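You operate a simulated robot arm through the tools that you are given. There is no shell and no other tool. Be economical: measure what you need, move in short steps, check, and stop when the job is done.

The job below is to be done with a simulated robot arm. You get a single attempt, and the scene is never put back.

Task
Put the bolt from the green tray on top of the brown carton on the light table.

Only the result counts: the job must be done as asked and must still hold three seconds after the hand-in. Knocking over, shifting, dropping, spilling or breaking anything else fails it.

Robot
A 6-joint arm with a two-finger parallel gripper, fixed in place. Base frame: the origin is at the foot of the arm, x ahead of it, y to its left, z up; the work surface is at about z = 0.847. Units: m, degrees, N and s.
With the tool pointing down near the work surface it reaches from about 0.26 to 0.68 m from the base axis. Its first joint turns from -66.0 to 66.0 degrees. Payload 2.9 kg.
The tool frame sits at the grasp point between the pads (the TCP): z along the fingers, y along the line on which they close. The tips reach 0.03 m beyond it. Largest opening 0.11 m; finger width 0.02, thickness 0.01; the body of the gripper, 0.048 by 0.112 m, starts 0.055 m behind the TCP.
Orientation is that of the tool frame in the base frame, as a unit quaternion [w, x, y, z]. With the fingers straight down and closing along the base's y, the tool's x points along the base's -x, its y along +y and its z along -z.

Tools
- The arm moves only by the tool servo_tool. Its argument "increments" is a list of rows, each an object (a shift or turn left out is 0, a gripper value left out holds the last) with "xyz": the shift along the base's x, y, z in mm, a list of three; "dr": the turn, a rotation vector about the base's x, y, z in degrees, a list of three; "jaw": the finger opening in mm, from 0 to 110. In form: [{"xyz": [x, y, z], "dr": [rx, ry, rz], "jaw": jaw}, ...]. A call has 1 to 8 rows; each row is the pose to reach, as a shift and turn from the pose commanded when the call began. Each row takes 0.2 s and may step no farther than 0.05 m and 8.6 degrees from the row before; otherwise, or with a gripper value out of range, the whole call is refused. Where a pose cannot be reached the arm comes as near as it can. A force on the tool above 40 N (or 10 N above the force at the start of the call, whichever is more), or a blocked arm, ends the call early, and 0.2 s more pass. The fingers move at their own pace (about 0.108 m/s each) and stop on an object; they squeeze with about 33 N. The grip force told is the motor's: it shows also when the fingers shut on nothing. Time passes only in rows, and 0.2 s behind the last, so rows that repeat a pose let the fingers close. The reply holds the time, the measured pose of the TCP, the force on the tool along the base axes, the opening and the grip force, in the units named above and with some noise.
- Cameras (640 x 400 px; columns grow to the right, rows downward): "scene" is fixed at [0.077, 0.4121, 1.4052]; the picture's right is [-0.84, -0.55, 0.00], its down [-0.22, 0.33, -0.92] and it looks along [0.50, -0.77, -0.40] (base axes); focal length 327 px, centre (320, 200). "wrist" rides on the gripper at [0.072, 0.017, -0.103] in the tool frame; the picture's right is [-0.23, 0.97, 0.00], its down [-0.76, -0.18, -0.62] and it looks along [-0.61, -0.14, 0.78] (tool axes); focal length 222 px, centre (320, 200). There is no depth. A picture from a camera that has moved, and an enlarged one, comes with that camera's place and axes in the base frame and with its lens. The place of the scene camera against the robot may be out by one fixed shift of up to 0.018 m in any direction.
- grab_frame(camera): a new picture of that camera. The clock stands still meanwhile.
- zoom(camera, box): a new picture of the part [left, top, right, bottom] of that camera's present view, enlarged. The clock stands still meanwhile.
- close_job(): hands the job in; it is judged then, once.

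Work in short steps. Places have to be worked out from the pictures, the camera data and where the tool is seen: move nearer, look again, correct. Check each grasp and each placing, and mend what went wrong. You have 90 turns and 46 pictures in all, those below and enlarged ones among them. Open the gripper and draw the arm clear of the work before you hand the job in, unless the task says otherwise; then end with one line.

The tools are called after "Call:" as a command line: name --argument value ..., lists and objects as JSON in quotes. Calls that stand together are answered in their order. servo_tool: Moves the arm, as the interface text tells. Its arguments: {"type":"object","properties":{"increments":{"type":"array","items":{"type":"object","properties":{"xyz":{"type":"array","items":{"type":"number"}},"dr":{"type":"array","items":{"type":"number"}},"jaw":{"type":"number"}}}}},"required":["increments"]} The other tools are called the same way: grab_frame (camera) takes a picture; zoom (camera, box) takes an enlarged picture of a part of a camera's view; close_job () hands the job in.

At the start:

```text
time_s: 0.0
tool_pos: [0.3225, -0.2974, 1.2065]
orientation: [0.0, 0.0, 1.0, 0.0]
ft_force: [0.6, 0.0, -0.4]
gripper_width: 0.1099
gripper_force: 0.0
```

scene: 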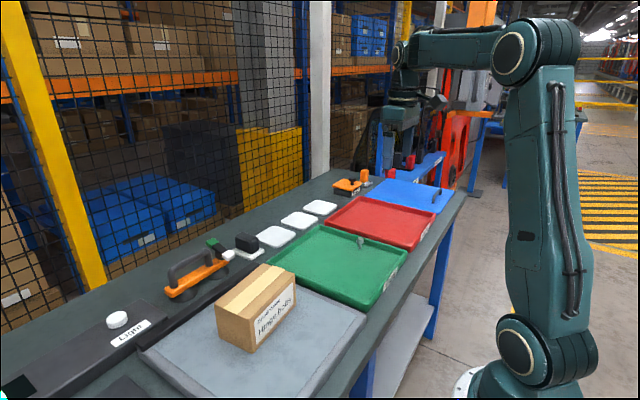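
wrist: 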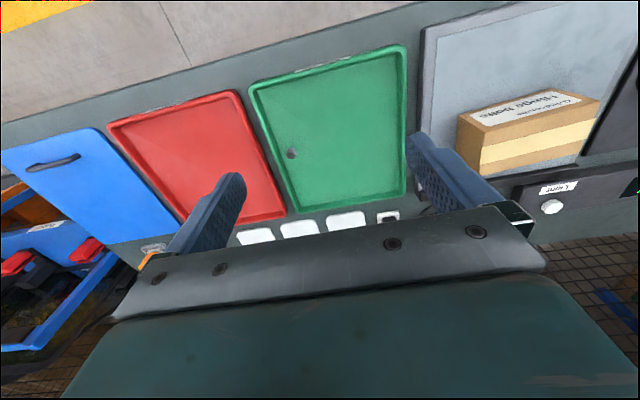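

The bolt seems to stand in the green tray near its far corner; I enlarge both views to see it and the carton.

Call:
zoom --camera "scene" --box '[320, 210, 420, 272]'

Call:
zoom --camera "wrist" --box '[240, 110, 340, 172]'

Call:
zoom --camera "scene" --box '[150, 200, 390, 350]'

```text
6.40 times, centred on (370, 241) of scene
camera zoom: at [0.077, 0.4121, 1.4052], right [-0.84, -0.55, 0.0], down [-0.22, 0.33, -0.92], along [0.5, -0.77, -0.4], focal length 2095 px, centre (0, -62)
```

zoom: 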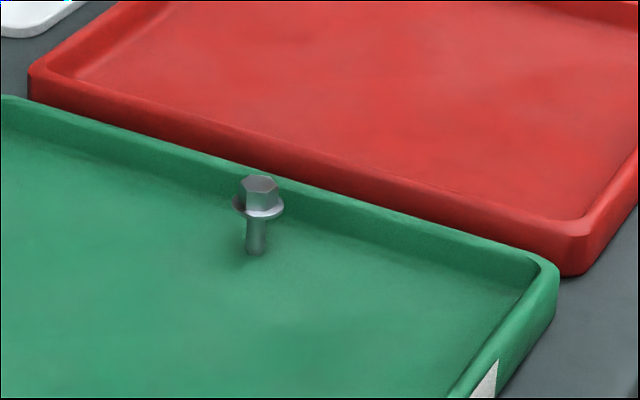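

```text
6.40 times, centred on (290, 141) of wrist
camera zoom: at [0.2509, -0.2804, 1.3093], right [0.23, 0.97, 0.0], down [0.76, -0.18, 0.62], along [0.61, -0.14, -0.78], focal length 1422 px, centre (512, 578)
```

zoom: 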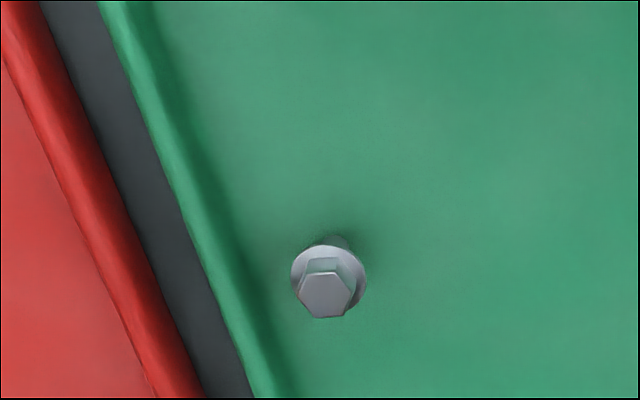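

```text
2.67 times, centred on (270, 275) of scene
camera zoom: at [0.077, 0.4121, 1.4052], right [-0.84, -0.55, 0.0], down [-0.22, 0.33, -0.92], along [0.5, -0.77, -0.4], focal length 873 px, centre (453, 0)
```

zoom: 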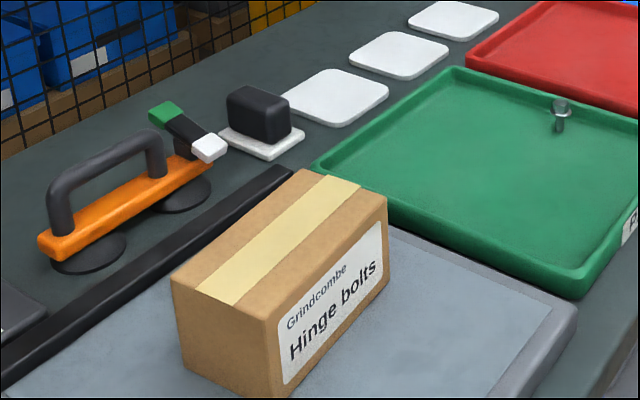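

The bolt stands upright at about (0.447, -0.386) with its head top near z 0.893. It is about 4 cm tall with a 24 mm flange. I move above it and look again.

Call:
servo_tool --increments '[{"xyz": [25, -18, -31]}, {"xyz": [50, -36, -62]}, {"xyz": [75, -54, -93]}, {"xyz": [100, -72, -125]}, {"xyz": [125, -89, -157]}, {"xyz": [125, -89, -157]}]'

Call:
grab_frame --camera "wrist"

Call:
zoom --camera "wrist" --box '[270, 70, 370, 132]'

```text
time_s: 1.4
tool_pos: [0.4482, -0.3859, 1.0492]
orientation: [0.0, 0.0, 1.0, 0.0]
ft_force: [-0.3, 0.0, 0.2]
gripper_width: 0.11
gripper_force: 0.0
```

```text
40 pictures are left
camera wrist: at [0.3759, -0.3695, 1.1523], right [0.23, 0.97, 0.0], down [0.76, -0.18, 0.62], along [0.61, -0.14, -0.78], focal length 222 px, centre (320, 200)
```

wrist: 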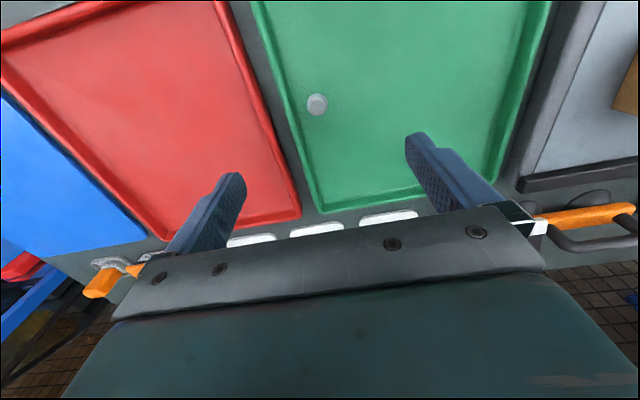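

```text
6.40 times, centred on (320, 101) of wrist
camera zoom: at [0.3759, -0.3695, 1.1523], right [0.23, 0.97, 0.0], down [0.76, -0.18, 0.62], along [0.61, -0.14, -0.78], focal length 1422 px, centre (320, 834)
```

zoom: 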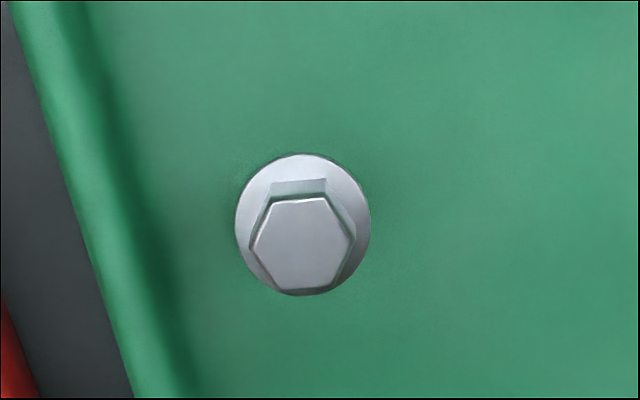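

The bolt is at about (0.449, -0.388), with the flange near z 0.880 and the head top near 0.893. A pair of hex flats faces about 19.5° from the jaw axis, so I turn by that, narrow the jaws and lower partway.

Call:
servo_tool --increments '[{"xyz": [1.5, -2, -25], "dr": [0, 0, 6.5], "jaw": 50}, {"xyz": [1.5, -2, -50], "dr": [0, 0, 13], "jaw": 50}, {"xyz": [1.5, -2, -80], "dr": [0, 0, 19.5], "jaw": 50}, {"xyz": [1.5, -2, -100], "dr": [0, 0, 19.5], "jaw": 50}, {"xyz": [1.5, -2, -100], "dr": [0, 0, 19.5], "jaw": 50}]'

Call:
grab_frame --camera "wrist"

Call:
zoom --camera "scene" --box '[310, 190, 410, 252]'

```text
time_s: 2.6
tool_pos: [0.4485, -0.3876, 0.95]
orientation: [-0.001, -0.17, 0.985, 0.001]
ft_force: [-0.9, -0.5, -0.4]
gripper_width: 0.0503
gripper_force: 0.1
```

```text
38 pictures are left
camera wrist: at [0.3752, -0.3968, 1.0528], right [-0.11, 0.99, 0.0], down [0.78, 0.09, 0.62], along [0.62, 0.07, -0.78], focal length 222 px, centre (320, 200)
```

wrist: 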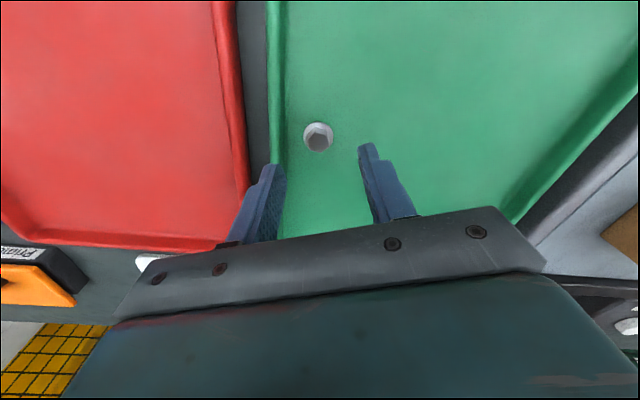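

```text
6.40 times, centred on (360, 221) of scene
camera zoom: at [0.077, 0.4121, 1.4052], right [-0.84, -0.55, 0.0], down [-0.22, 0.33, -0.92], along [0.5, -0.77, -0.4], focal length 2095 px, centre (64, 66)
```

zoom: 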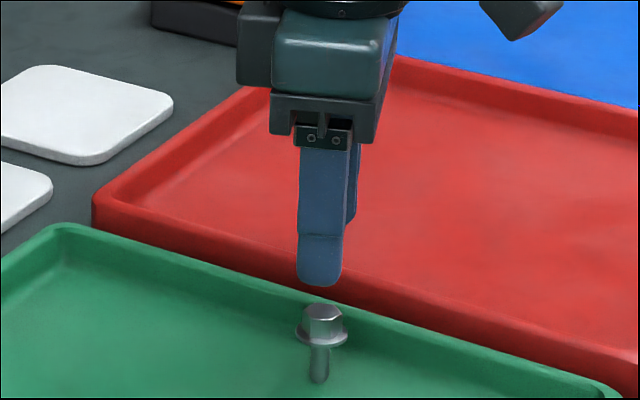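

The fingers are lined up with the bolt. I enlarge the wrist view to check the hex alignment.

Call:
zoom --camera "wrist" --box '[260, 100, 420, 200]'

```text
4.00 times, centred on (340, 150) of wrist
camera zoom: at [0.3752, -0.3968, 1.0528], right [-0.11, 0.99, 0.0], down [0.78, 0.09, 0.62], along [0.62, 0.07, -0.78], focal length 888 px, centre (240, 400)
```

zoom: 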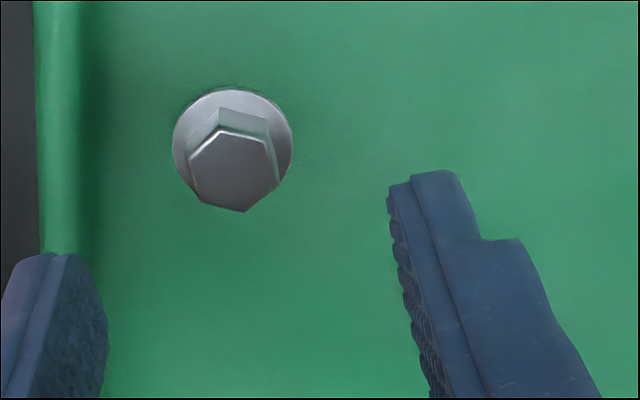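

The hex agrees to within 1.5°. I correct the position slightly and lower until the tips are just above the flange.

Call:
servo_tool --increments '[{"xyz": [-1, -1.4, -12], "dr": [0, 0, 1.3], "jaw": 40}, {"xyz": [-1, -1.4, -24], "dr": [0, 0, 1.3], "jaw": 40}, {"xyz": [-1, -1.4, -35], "dr": [0, 0, 1.3], "jaw": 40}, {"xyz": [-1, -1.4, -35], "dr": [0, 0, 1.3], "jaw": 40}]'

Call:
zoom --camera "scene" --box '[330, 215, 394, 255]'

Call:
zoom --camera "wrist" --box '[240, 110, 400, 210]'

```text
time_s: 3.6
tool_pos: [0.449, -0.3897, 0.9154]
orientation: [0.0, -0.18, 0.984, 0.0]
ft_force: [1.0, 1.2, -0.1]
gripper_width: 0.0402
gripper_force: 0.0
```

```text
10.00 times, centred on (362, 235) of scene
camera zoom: at [0.077, 0.4121, 1.4052], right [-0.84, -0.55, 0.0], down [-0.22, 0.33, -0.92], along [0.5, -0.77, -0.4], focal length 3273 px, centre (-100, -150)
```

zoom: 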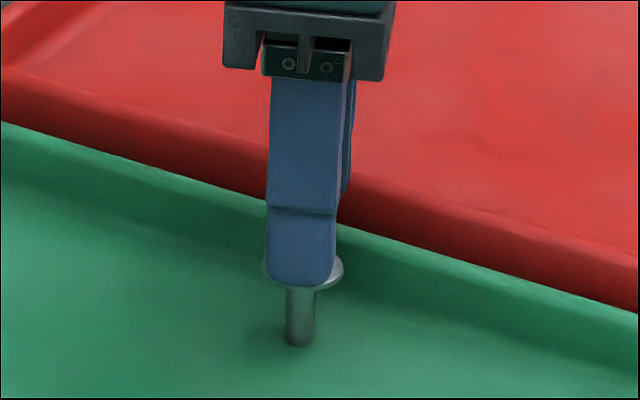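

```text
4.00 times, centred on (320, 160) of wrist
camera zoom: at [0.3752, -0.3998, 1.0177], right [-0.13, 0.99, 0.0], down [0.78, 0.1, 0.62], along [0.62, 0.08, -0.78], focal length 888 px, centre (320, 360)
```

zoom: 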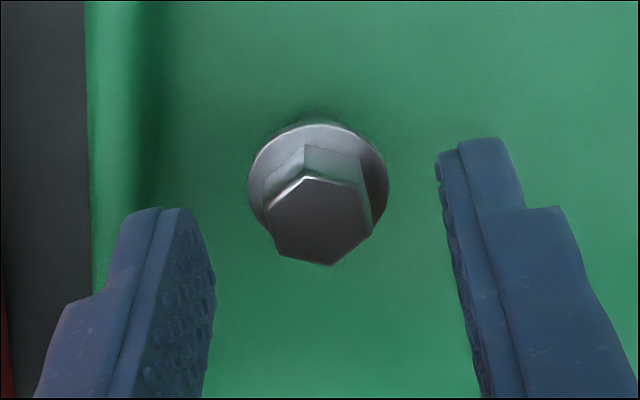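

Tips are about 3 mm above the flange with the head centred between the pads. I go 2 mm lower and close.

Call:
servo_tool --increments '[{"xyz": [-1, 0, -2], "jaw": 30}, {"xyz": [-1, 0, -2], "jaw": 22}, {"xyz": [-1, 0, -2], "jaw": 17}, {"xyz": [-1, 0, -2], "jaw": 13}, {"xyz": [-1, 0, -2], "jaw": 5}, {"xyz": [-1, 0, -2], "jaw": 0}, {"xyz": [-1, 0, -2], "jaw": 0}]'

Call:
zoom --camera "scene" --box '[330, 215, 394, 255]'

```text
time_s: 5.2
tool_pos: [0.4481, -0.3907, 0.9165]
orientation: [0.002, -0.18, 0.984, -0.003]
ft_force: [0.3, -1.6, 30.3]
gripper_width: 0.0
gripper_force: 32.7
```

```text
10.00 times, centred on (362, 235) of scene
camera zoom: at [0.0766, 0.4125, 1.4051], right [-0.84, -0.55, 0.0], down [-0.22, 0.33, -0.92], along [0.5, -0.77, -0.4], focal length 3273 px, centre (-100, -150)
```

zoom: 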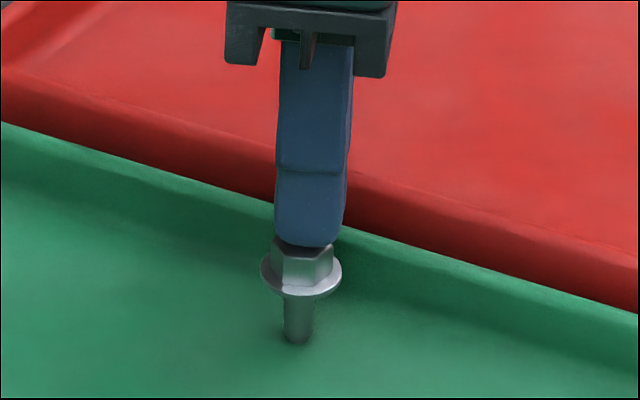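

The tips slipped over the head and now press on its top, so the head top is at about z 0.8865, lower than I judged. I lift straight up, then open.

Call:
servo_tool --increments '[{"xyz": [0, 0, 3], "jaw": 0}, {"xyz": [0, 0, 8], "jaw": 0}, {"xyz": [0, 0, 18], "jaw": 0}, {"xyz": [0, 0, 18], "jaw": 40}, {"xyz": [0, 0, 18], "jaw": 40}]'

Call:
zoom --camera "scene" --box '[330, 215, 394, 255]'

Call:
zoom --camera "wrist" --box '[240, 110, 400, 210]'

```text
time_s: 6.4
tool_pos: [0.4473, -0.3901, 0.9299]
orientation: [0.0, -0.181, 0.983, 0.001]
ft_force: [-0.5, 0.3, -0.1]
gripper_width: 0.0402
gripper_force: 0.1
```

```text
10.00 times, centred on (362, 235) of scene
camera zoom: at [0.077, 0.4121, 1.4052], right [-0.84, -0.55, 0.0], down [-0.22, 0.33, -0.92], along [0.5, -0.77, -0.4], focal length 3273 px, centre (-100, -150)
```

zoom: 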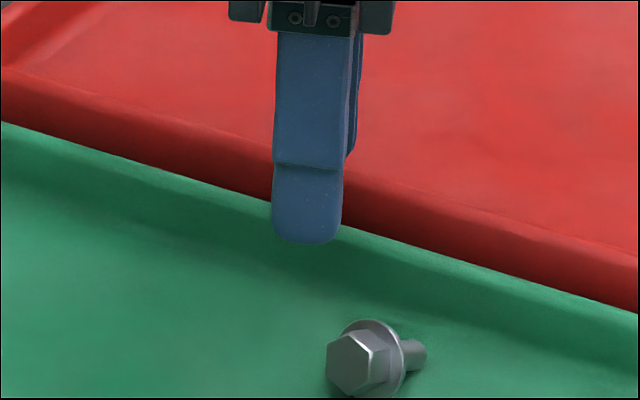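

```text
4.00 times, centred on (320, 160) of wrist
camera zoom: at [0.3738, -0.3994, 1.0331], right [-0.13, 0.99, 0.0], down [0.78, 0.1, 0.62], along [0.62, 0.08, -0.78], focal length 888 px, centre (320, 360)
```

zoom: 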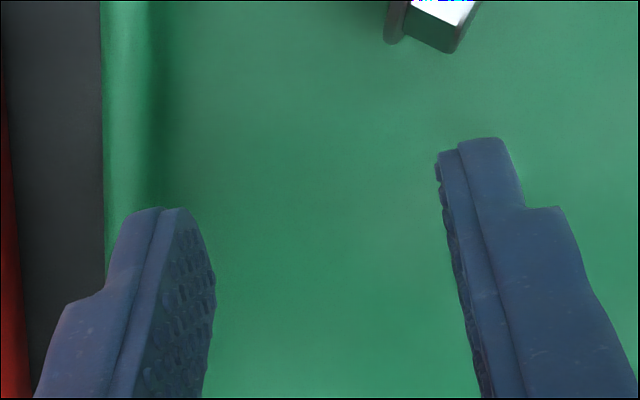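

The bolt tipped over and now lies in the tray. I raise the tool and look for it.

Call:
servo_tool --increments '[{"xyz": [-15, 0, 40], "jaw": 40}, {"xyz": [-25, 0, 80], "jaw": 40}, {"xyz": [-30, 0, 100], "jaw": 40}, {"xyz": [-30, 0, 100], "jaw": 40}]'

Call:
grab_frame --camera "wrist"

Call:
zoom --camera "scene" --box '[336, 220, 400, 260]'

```text
time_s: 7.4
tool_pos: [0.4177, -0.3893, 1.0306]
orientation: [0.0, -0.18, 0.984, 0.0]
ft_force: [-0.4, -0.4, 0.1]
gripper_width: 0.0401
gripper_force: 0.1
```

```text
30 pictures are left
camera wrist: at [0.3442, -0.3995, 1.1338], right [-0.13, 0.99, 0.0], down [0.78, 0.1, 0.62], along [0.62, 0.08, -0.78], focal length 222 px, centre (320, 200)
```

wrist: 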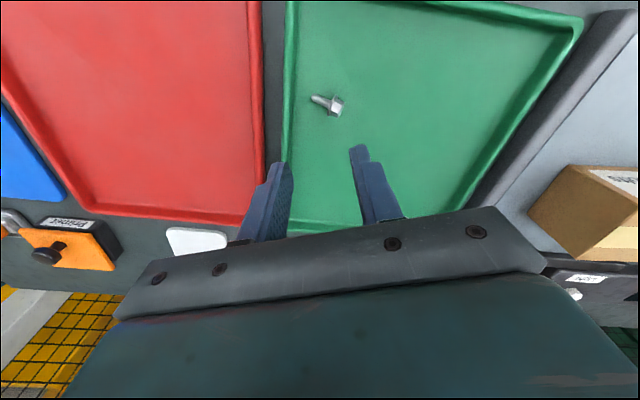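

```text
10.00 times, centred on (368, 240) of scene
camera zoom: at [0.077, 0.4121, 1.4052], right [-0.84, -0.55, 0.0], down [-0.22, 0.33, -0.92], along [0.5, -0.77, -0.4], focal length 3273 px, centre (-160, -200)
```

zoom: 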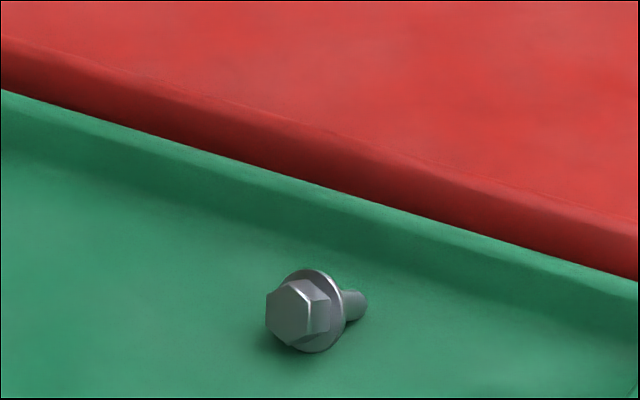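

The bolt lies on its flange rim with its shaft towards -y. I enlarge it to get its place and axis.

Call:
zoom --camera "wrist" --box '[278, 70, 374, 130]'

```text
6.67 times, centred on (326, 100) of wrist
camera zoom: at [0.3442, -0.3995, 1.1338], right [-0.13, 0.99, 0.0], down [0.78, 0.1, 0.62], along [0.62, 0.08, -0.78], focal length 1481 px, centre (280, 867)
```

zoom: 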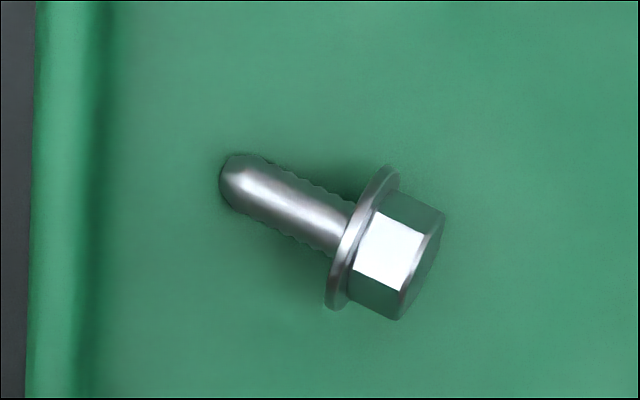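

The shaft runs from about (0.413, -0.399) to the flange at (0.418, -0.375), an axis at about 79°. I turn the jaws across it by +57.8°, centre on the shaft and come down partway.

Call:
servo_tool --increments '[{"xyz": [-1, -1, -10], "dr": [0, 0, 8.2]}, {"xyz": [-2, -2, -20], "dr": [0, 0, 16.4]}, {"xyz": [-3, -3, -30], "dr": [0, 0, 24.7]}, {"xyz": [-3.2, -3.2, -40], "dr": [0, 0, 33]}, {"xyz": [-3.2, -3.2, -50], "dr": [0, 0, 41.3]}, {"xyz": [-3.2, -3.2, -60], "dr": [0, 0, 49.6]}, {"xyz": [-3.2, -3.2, -70], "dr": [0, 0, 57.8]}, {"xyz": [-3.2, -3.2, -80], "dr": [0, 0, 57.8]}]'

Call:
grab_frame --camera "wrist"

Call:
zoom --camera "scene" --box '[330, 205, 410, 255]'

```text
time_s: 9.2
tool_pos: [0.4154, -0.3919, 0.9499]
orientation: [0.0, -0.634, 0.774, -0.001]
ft_force: [0.1, -0.2, 0.2]
gripper_width: 0.0401
gripper_force: 0.1
```

```text
27 pictures are left
camera wrist: at [0.3843, -0.4602, 1.0533], right [-0.91, 0.41, 0.0], down [0.32, 0.71, 0.62], along [0.26, 0.57, -0.78], focal length 222 px, centre (320, 200)
```

wrist: 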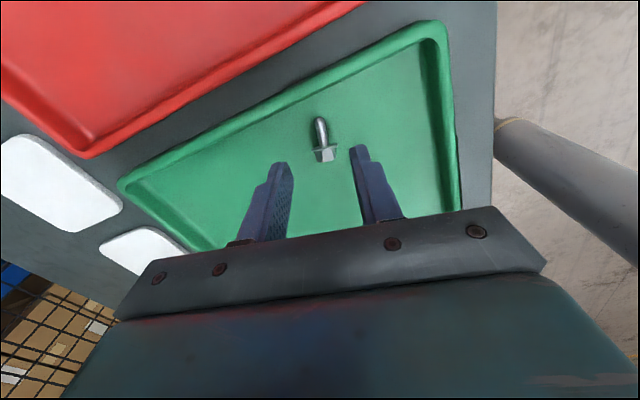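

```text
8.00 times, centred on (370, 230) of scene
camera zoom: at [0.077, 0.4121, 1.4052], right [-0.84, -0.55, 0.0], down [-0.22, 0.33, -0.92], along [0.5, -0.77, -0.4], focal length 2618 px, centre (-80, -40)
```

zoom: 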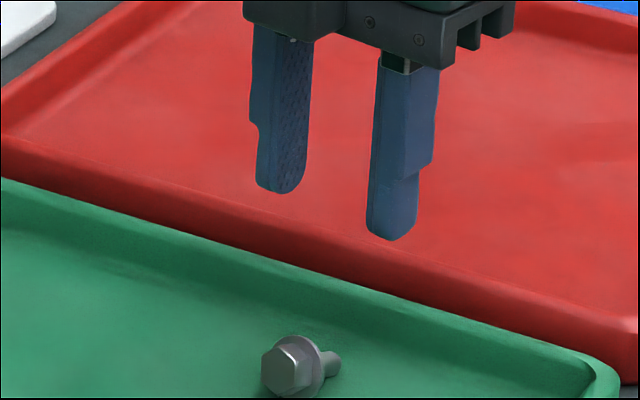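

The shaft sits under the jaws. I enlarge once more to place the fingers between the flange and the shaft end.

Call:
zoom --camera "wrist" --box '[272, 100, 368, 160]'

```text
6.67 times, centred on (320, 130) of wrist
camera zoom: at [0.3843, -0.4602, 1.0533], right [-0.91, 0.41, 0.0], down [0.32, 0.71, 0.62], along [0.26, 0.57, -0.78], focal length 1481 px, centre (320, 667)
```

zoom: 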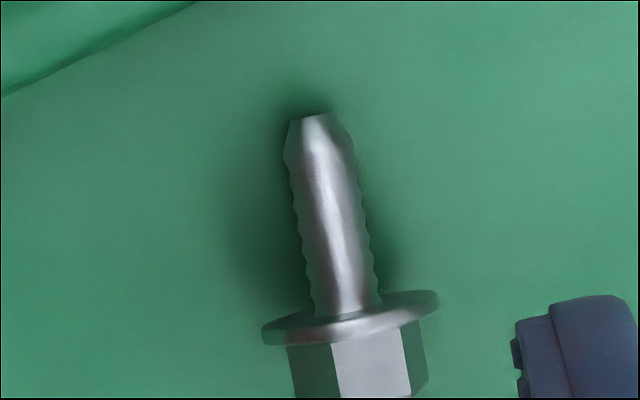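

Shaft midpoint is (0.415, -0.389) in both views, so I aim at (0.4145, -0.3925) to stay clear of the flange. I descend in small steps and watch the force.

Call:
servo_tool --increments '[{"xyz": [-0.8, -0.8, -20]}, {"xyz": [-0.8, -0.8, -40]}, {"xyz": [-0.8, -0.8, -55]}, {"xyz": [-0.8, -0.8, -62]}, {"xyz": [-0.8, -0.8, -62]}]'

Call:
zoom --camera "scene" --box '[336, 220, 400, 260]'

Call:
zoom --camera "wrist" --box '[240, 110, 400, 210]'

```text
time_s: 10.4
tool_pos: [0.4155, -0.3937, 0.8875]
orientation: [0.001, -0.633, 0.774, 0.0]
ft_force: [-0.5, -0.9, 0.1]
gripper_width: 0.04
gripper_force: 0.1
```

```text
10.00 times, centred on (368, 240) of scene
camera zoom: at [0.077, 0.4121, 1.4052], right [-0.84, -0.55, 0.0], down [-0.22, 0.33, -0.92], along [0.5, -0.77, -0.4], focal length 3273 px, centre (-160, -200)
```

zoom: 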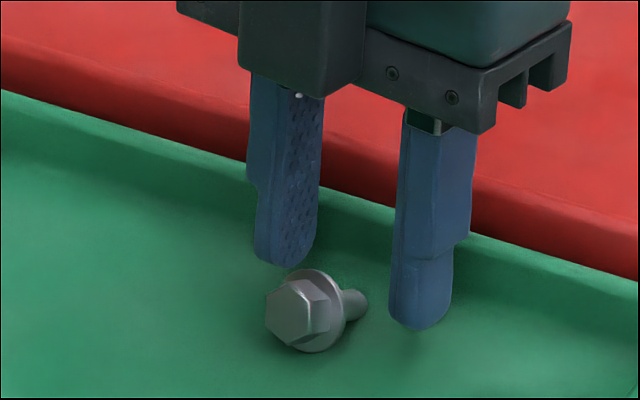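

```text
4.00 times, centred on (320, 160) of wrist
camera zoom: at [0.383, -0.4612, 0.9909], right [-0.91, 0.42, 0.0], down [0.33, 0.71, 0.62], along [0.26, 0.57, -0.78], focal length 888 px, centre (320, 360)
```

zoom: 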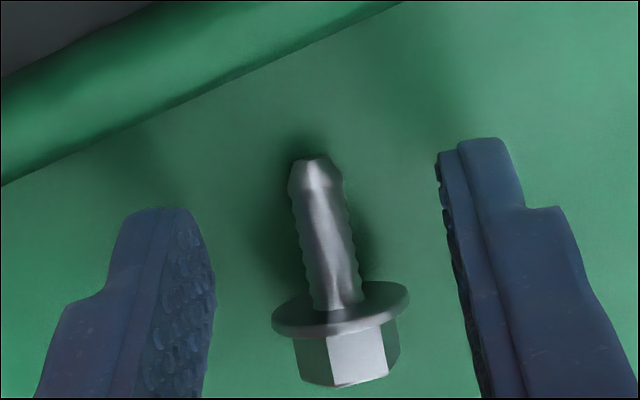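

The fingers straddle the shaft, with the tips still a few mm above the floor. I nudge -1.4 mm in x and go down 4 mm.

Call:
servo_tool --increments '[{"xyz": [-1.4, 0, -2]}, {"xyz": [-1.4, 0, -4]}, {"xyz": [-1.4, 0, -4]}]'

Call:
zoom --camera "scene" --box '[336, 220, 400, 260]'

```text
time_s: 11.2
tool_pos: [0.4137, -0.3942, 0.8844]
orientation: [0.001, -0.633, 0.774, 0.0]
ft_force: [0.5, -0.1, 0.1]
gripper_width: 0.0399
gripper_force: 0.1
```

```text
10.00 times, centred on (368, 240) of scene
camera zoom: at [0.077, 0.4121, 1.4052], right [-0.84, -0.55, 0.0], down [-0.22, 0.33, -0.92], along [0.5, -0.77, -0.4], focal length 3273 px, centre (-160, -200)
```

zoom: 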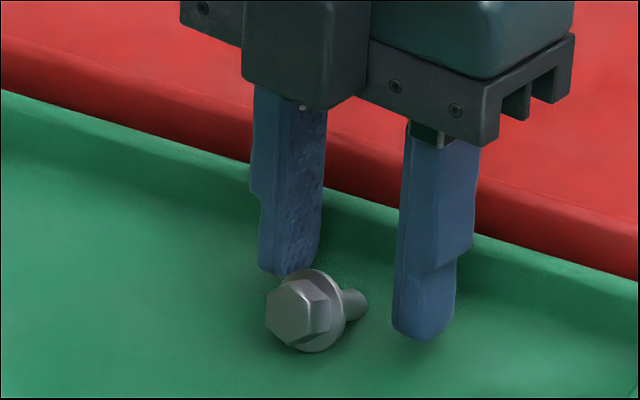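

There is no contact yet, so I go 2 mm lower and then close.

Call:
servo_tool --increments '[{"xyz": [0, 0, -1]}, {"xyz": [0, 0, -2]}, {"xyz": [0, 0, -2]}]'

```text
time_s: 12.0
tool_pos: [0.4119, -0.3934, 0.8828]
orientation: [-0.001, -0.633, 0.774, 0.0]
ft_force: [-0.4, 0.0, -0.6]
gripper_width: 0.0398
gripper_force: 0.0
```

Still free of contact, with the tips near z 0.853. I close slowly on the shaft.

Call:
servo_tool --increments '[{"jaw": 28}, {"jaw": 20}, {"jaw": 14}, {"jaw": 9}, {"jaw": 4}, {"jaw": 0}, {"jaw": 0}]'

Call:
zoom --camera "scene" --box '[336, 220, 400, 260]'

```text
time_s: 13.6
tool_pos: [0.4131, -0.3942, 0.8832]
orientation: [-0.001, -0.634, 0.774, 0.0]
ft_force: [0.3, 0.7, 1.0]
gripper_width: 0.0084
gripper_force: 33.4
```

```text
10.00 times, centred on (368, 240) of scene
camera zoom: at [0.077, 0.4121, 1.4052], right [-0.84, -0.55, 0.0], down [-0.22, 0.33, -0.92], along [0.5, -0.77, -0.4], focal length 3273 px, centre (-160, -200)
```

zoom: 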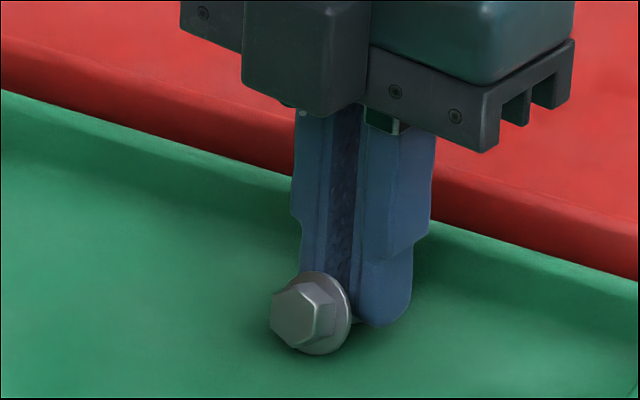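

The jaws stopped at 8.4 mm on the shaft, so it is held. I lift straight up and check the grip and the carton's place.

Call:
servo_tool --increments '[{"xyz": [0, 0, 10]}, {"xyz": [0, 0, 30]}, {"xyz": [0, 0, 65]}, {"xyz": [0, 0, 105]}, {"xyz": [0, 0, 150]}, {"xyz": [0, 0, 200]}, {"xyz": [0, 0, 230]}, {"xyz": [0, 0, 230]}]'

Call:
grab_frame --camera "wrist"

Call:
grab_frame --camera "scene"

```text
time_s: 15.4
tool_pos: [0.4123, -0.3941, 1.115]
orientation: [0.0, -0.633, 0.774, 0.0]
ft_force: [0.5, 0.6, -0.1]
gripper_width: 0.0081
gripper_force: 33.0
```

```text
20 pictures are left
camera wrist: at [0.3809, -0.4614, 1.2164], right [-0.91, 0.42, 0.0], down [0.33, 0.71, 0.62], along [0.26, 0.57, -0.78], focal length 222 px, centre (320, 200)
```

wrist: 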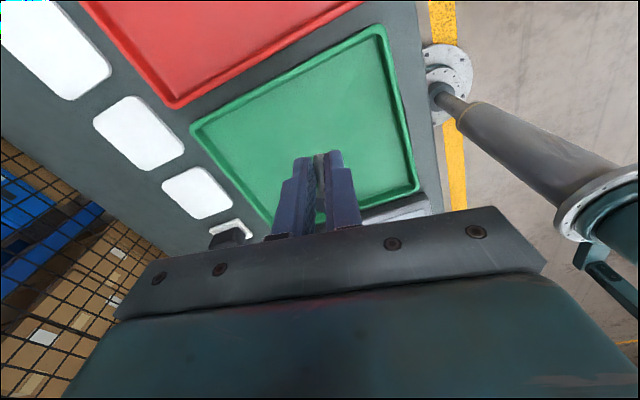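

```text
19 pictures are left
```

scene: 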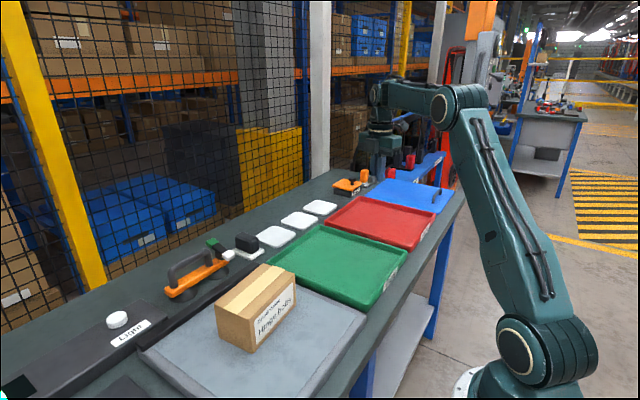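

The bolt is held between the fingers. The scene view puts the carton top at about z 0.93, centred near (0.517, -0.01), so I travel there at height.

Call:
servo_tool --increments '[{"xyz": [12, 45, 0]}, {"xyz": [24, 90, 0]}, {"xyz": [36, 135, 0]}, {"xyz": [48, 180, 0]}, {"xyz": [60, 225, 0]}, {"xyz": [72, 270, 0]}, {"xyz": [82, 310, 0]}, {"xyz": [90, 340, 0]}]'

Call:
grab_frame --camera "wrist"

Call:
grab_frame --camera "scene"

```text
time_s: 17.2
tool_pos: [0.5024, -0.0531, 1.1119]
orientation: [0.0, -0.633, 0.774, 0.0]
ft_force: [-0.1, 0.5, -0.6]
gripper_width: 0.0082
gripper_force: 32.9
```

```text
18 pictures are left
camera wrist: at [0.4715, -0.1206, 1.2153], right [-0.91, 0.42, 0.0], down [0.33, 0.71, 0.62], along [0.26, 0.57, -0.78], focal length 222 px, centre (320, 200)
```

wrist: 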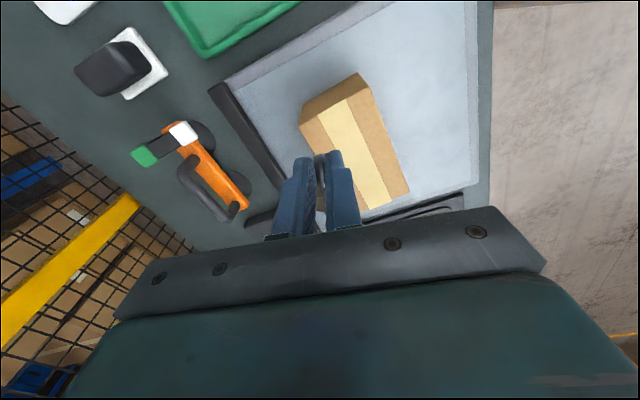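

```text
17 pictures are left
```

scene: 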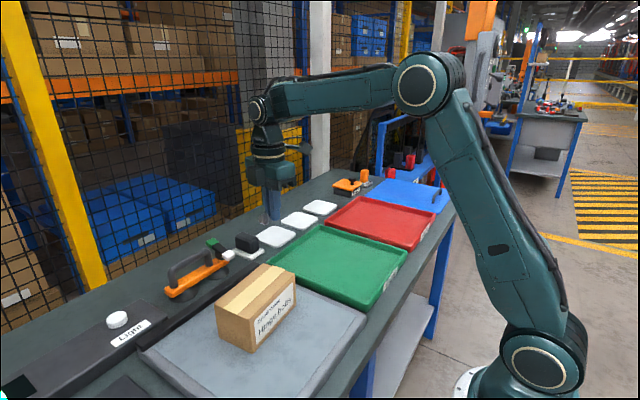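

Matching the two views puts the carton top nearer z 0.97, but that disagrees with the carton's apparent height. I zoom on the gripper in the scene view to calibrate the scene camera shift, and on the carton in the wrist view.

Call:
zoom --camera "scene" --box '[220, 150, 316, 210]'

Call:
zoom --camera "scene" --box '[200, 190, 392, 310]'

Call:
zoom --camera "wrist" --box '[200, 40, 520, 240]'

```text
6.67 times, centred on (268, 180) of scene
camera zoom: at [0.077, 0.4121, 1.4052], right [-0.84, -0.55, 0.0], down [-0.22, 0.33, -0.92], along [0.5, -0.77, -0.4], focal length 2182 px, centre (667, 333)
```

zoom: 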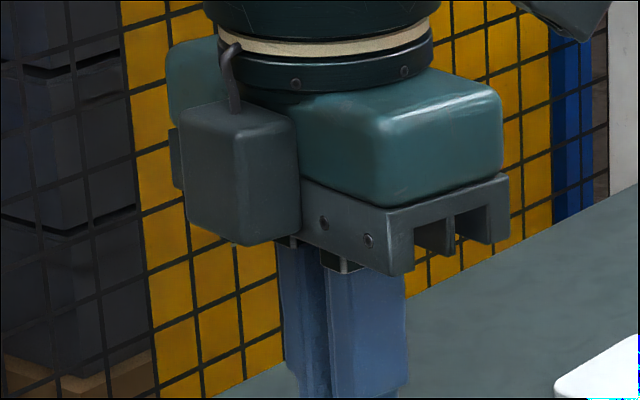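

```text
3.33 times, centred on (296, 250) of scene
camera zoom: at [0.077, 0.4121, 1.4052], right [-0.84, -0.55, 0.0], down [-0.22, 0.33, -0.92], along [0.5, -0.77, -0.4], focal length 1091 px, centre (400, 33)
```

zoom: 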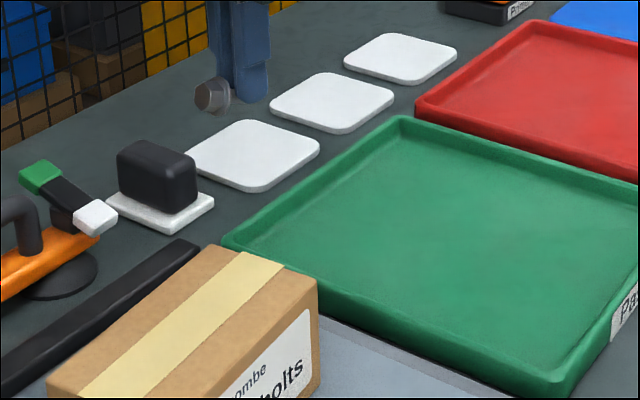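

```text
2.00 times, centred on (360, 140) of wrist
camera zoom: at [0.4715, -0.1206, 1.2153], right [-0.91, 0.42, 0.0], down [0.33, 0.71, 0.62], along [0.26, 0.57, -0.78], focal length 444 px, centre (240, 320)
```

zoom: 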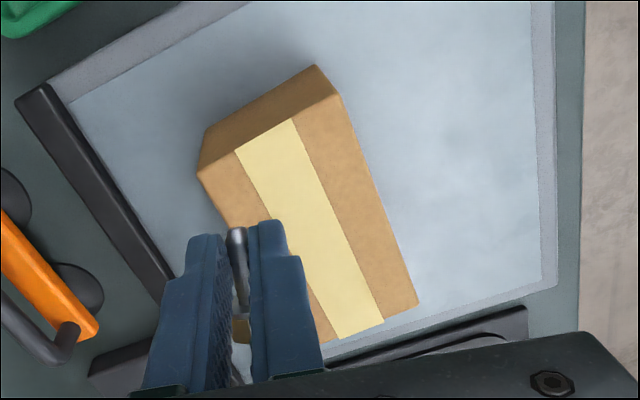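

The scene camera is off by about 8 mm. Corrected, the carton top is near z 0.957 (±0.01) and centred at about (0.483, 0.027). I move over it at z 1.03 and look.

Call:
servo_tool --increments '[{"xyz": [-8, 30, 0]}, {"xyz": [-16, 60, -10]}, {"xyz": [-20, 73, -40]}, {"xyz": [-20, 73, -70]}, {"xyz": [-20, 73, -82]}, {"xyz": [-20, 73, -82]}]'

Call:
zoom --camera "scene" --box '[190, 230, 318, 310]'

Call:
zoom --camera "wrist" --box '[200, 40, 520, 240]'

```text
time_s: 18.6
tool_pos: [0.4821, 0.0184, 1.0293]
orientation: [0.0, -0.633, 0.774, 0.001]
ft_force: [0.5, 0.1, -0.3]
gripper_width: 0.0081
gripper_force: 33.4
```

```text
5.00 times, centred on (254, 270) of scene
camera zoom: at [0.077, 0.4121, 1.4052], right [-0.84, -0.55, 0.0], down [-0.22, 0.33, -0.92], along [0.5, -0.77, -0.4], focal length 1636 px, centre (650, -150)
```

zoom: 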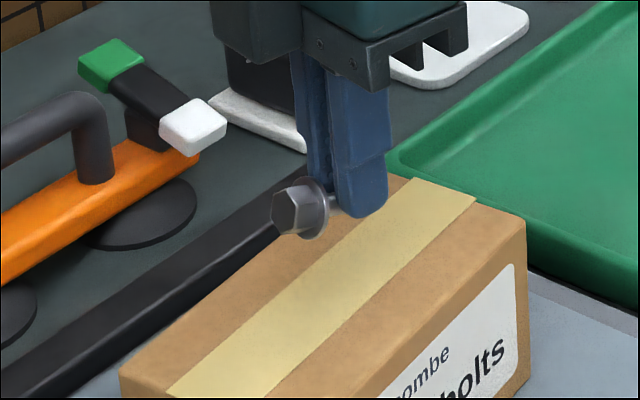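

```text
2.00 times, centred on (360, 140) of wrist
camera zoom: at [0.4512, -0.0489, 1.1324], right [-0.91, 0.42, 0.0], down [0.33, 0.71, 0.62], along [0.26, 0.57, -0.78], focal length 444 px, centre (240, 320)
```

zoom: 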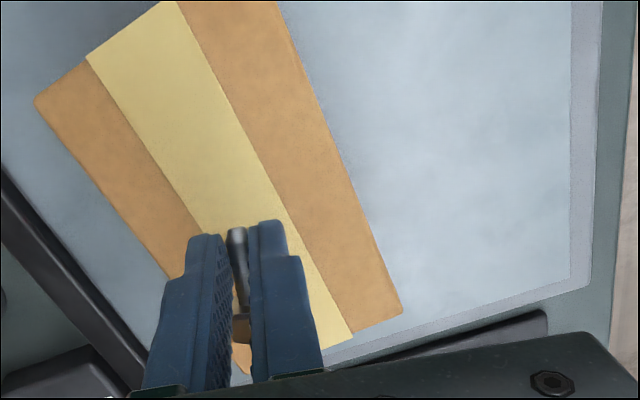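

Two wrist views agree on a carton top at z 0.960, centred at (0.484, 0.030), so the bolt is over the middle. Contact should come near TCP z 0.993, so I lower to 0.998.

Call:
servo_tool --increments '[{"xyz": [0, 0, -12]}, {"xyz": [0, 0, -22]}, {"xyz": [0, 0, -29]}, {"xyz": [0, 0, -31]}, {"xyz": [0, 0, -31]}]'

Call:
zoom --camera "scene" --box '[214, 250, 294, 300]'

```text
time_s: 19.8
tool_pos: [0.4829, 0.0175, 1.0003]
orientation: [-0.001, -0.634, 0.774, 0.0]
ft_force: [1.3, -0.4, 0.2]
gripper_width: 0.0082
gripper_force: 32.9
```

```text
8.00 times, centred on (254, 275) of scene
camera zoom: at [0.077, 0.4121, 1.4052], right [-0.84, -0.55, 0.0], down [-0.22, 0.33, -0.92], along [0.5, -0.77, -0.4], focal length 2618 px, centre (848, -400)
```

zoom: 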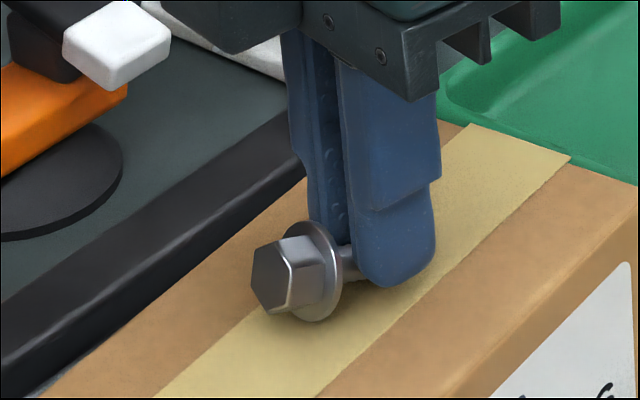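

No contact yet, but the gap is small. I lower 3 mm and read the force.

Call:
servo_tool --increments '[{"xyz": [0, 0, -1.5]}, {"xyz": [0, 0, -3]}, {"xyz": [0, 0, -3]}]'

```text
time_s: 20.6
tool_pos: [0.4834, 0.0176, 0.997]
orientation: [0.0, -0.633, 0.774, -0.001]
ft_force: [-1.3, -1.1, 10.2]
gripper_width: 0.0081
gripper_force: 32.5
```

The bolt touches with 10 N. I ease up about 0.8 mm and open gently.

Call:
servo_tool --increments '[{"xyz": [0, 0, 0.8]}, {"xyz": [0, 0, 0.8], "jaw": 10}, {"xyz": [0, 0, 0.8], "jaw": 13}, {"xyz": [0, 0, 0.8], "jaw": 18}, {"xyz": [0, 0, 0.8], "jaw": 26}, {"xyz": [0, 0, 0.8], "jaw": 36}, {"xyz": [0, 0, 0.8], "jaw": 40}]'

Call:
zoom --camera "scene" --box '[214, 250, 294, 300]'

```text
time_s: 22.2
tool_pos: [0.482, 0.019, 0.9965]
orientation: [0.0, -0.633, 0.774, 0.0]
ft_force: [0.7, 0.8, -1.1]
gripper_width: 0.0399
gripper_force: 0.0
```

```text
8.00 times, centred on (254, 275) of scene
camera zoom: at [0.077, 0.4121, 1.4052], right [-0.84, -0.55, 0.0], down [-0.22, 0.33, -0.92], along [0.5, -0.77, -0.4], focal length 2618 px, centre (848, -400)
```

zoom: 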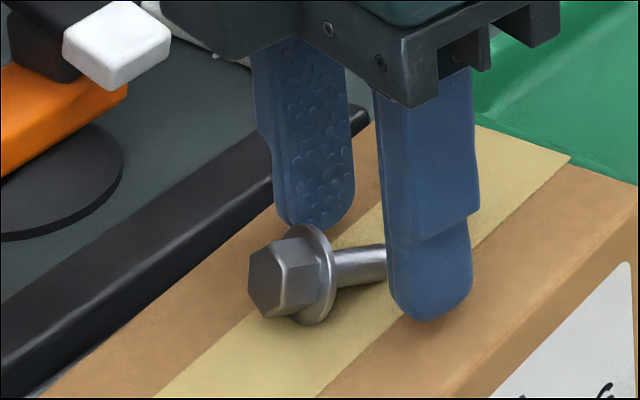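

The bolt is released and rests on the tape, turned slightly. I raise the arm straight up and clear.

Call:
servo_tool --increments '[{"xyz": [0, 0, 4], "jaw": 46}, {"xyz": [0, 0, 15]}, {"xyz": [0, 0, 40]}, {"xyz": [0, 0, 80]}, {"xyz": [0, 0, 125]}, {"xyz": [0, 0, 160]}, {"xyz": [0, 0, 160]}]'

Call:
zoom --camera "scene" --box '[190, 240, 318, 320]'

```text
time_s: 23.8
tool_pos: [0.484, 0.0197, 1.1554]
orientation: [0.0, -0.633, 0.774, -0.001]
ft_force: [-0.4, -0.6, -0.1]
gripper_width: 0.046
gripper_force: 0.1
```

```text
5.00 times, centred on (254, 280) of scene
camera zoom: at [0.077, 0.4121, 1.4052], right [-0.84, -0.55, 0.0], down [-0.22, 0.33, -0.92], along [0.5, -0.77, -0.4], focal length 1636 px, centre (650, -200)
```

zoom: 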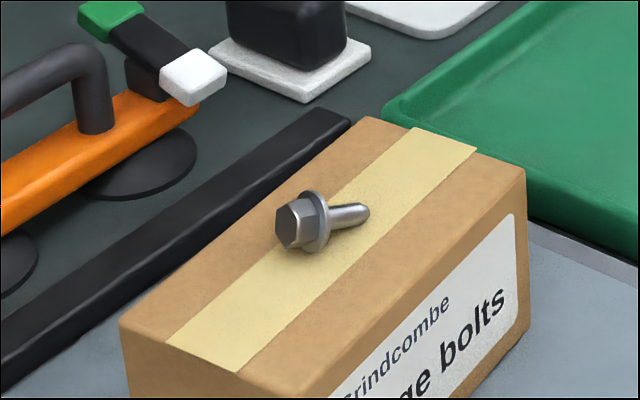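

The bolt lies mid-carton. I draw the arm further back, let time pass, and confirm it stays still.

Call:
servo_tool --increments '[{"xyz": [-15, -40, 20], "jaw": 60}, {"xyz": [-30, -80, 40]}, {"xyz": [-45, -120, 50]}, {"xyz": [-60, -160, 50]}, {"xyz": [-60, -160, 50]}, {"xyz": [-60, -160, 50]}, {"xyz": [-60, -160, 50]}, {"xyz": [-60, -160, 50]}]'

Call:
zoom --camera "scene" --box '[190, 240, 318, 320]'

Call:
grab_frame --camera "scene"

```text
time_s: 25.6
tool_pos: [0.4232, -0.1413, 1.2061]
orientation: [0.0, -0.633, 0.774, 0.001]
ft_force: [0.8, 0.8, 0.3]
gripper_width: 0.06
gripper_force: 0.1
```

```text
5.00 times, centred on (254, 280) of scene
camera zoom: at [0.077, 0.4121, 1.4052], right [-0.84, -0.55, 0.0], down [-0.22, 0.33, -0.92], along [0.5, -0.77, -0.4], focal length 1636 px, centre (650, -200)
```

zoom: 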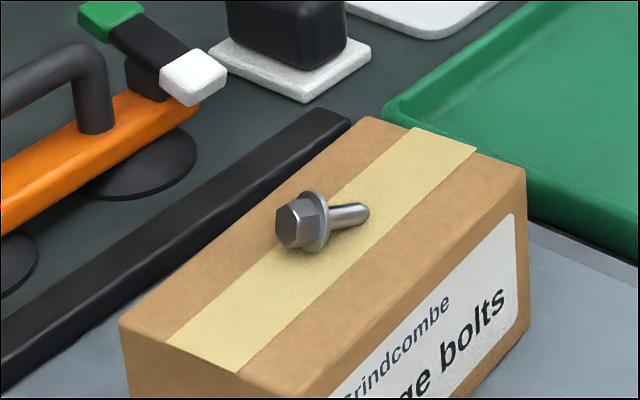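

```text
7 pictures are left
```

scene: 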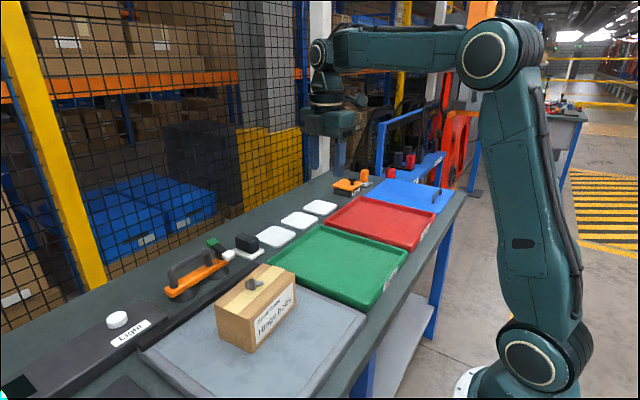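

The bolt has not moved between the two pictures, the carton and everything else are in place, and the arm is clear. I hand the job in.

Call:
close_job

```text
The job is handed in.
```

The bolt from the green tray is lying at rest near the middle of the brown carton's top. It tipped over inside the tray on my first grasp attempt, but nothing else was moved.
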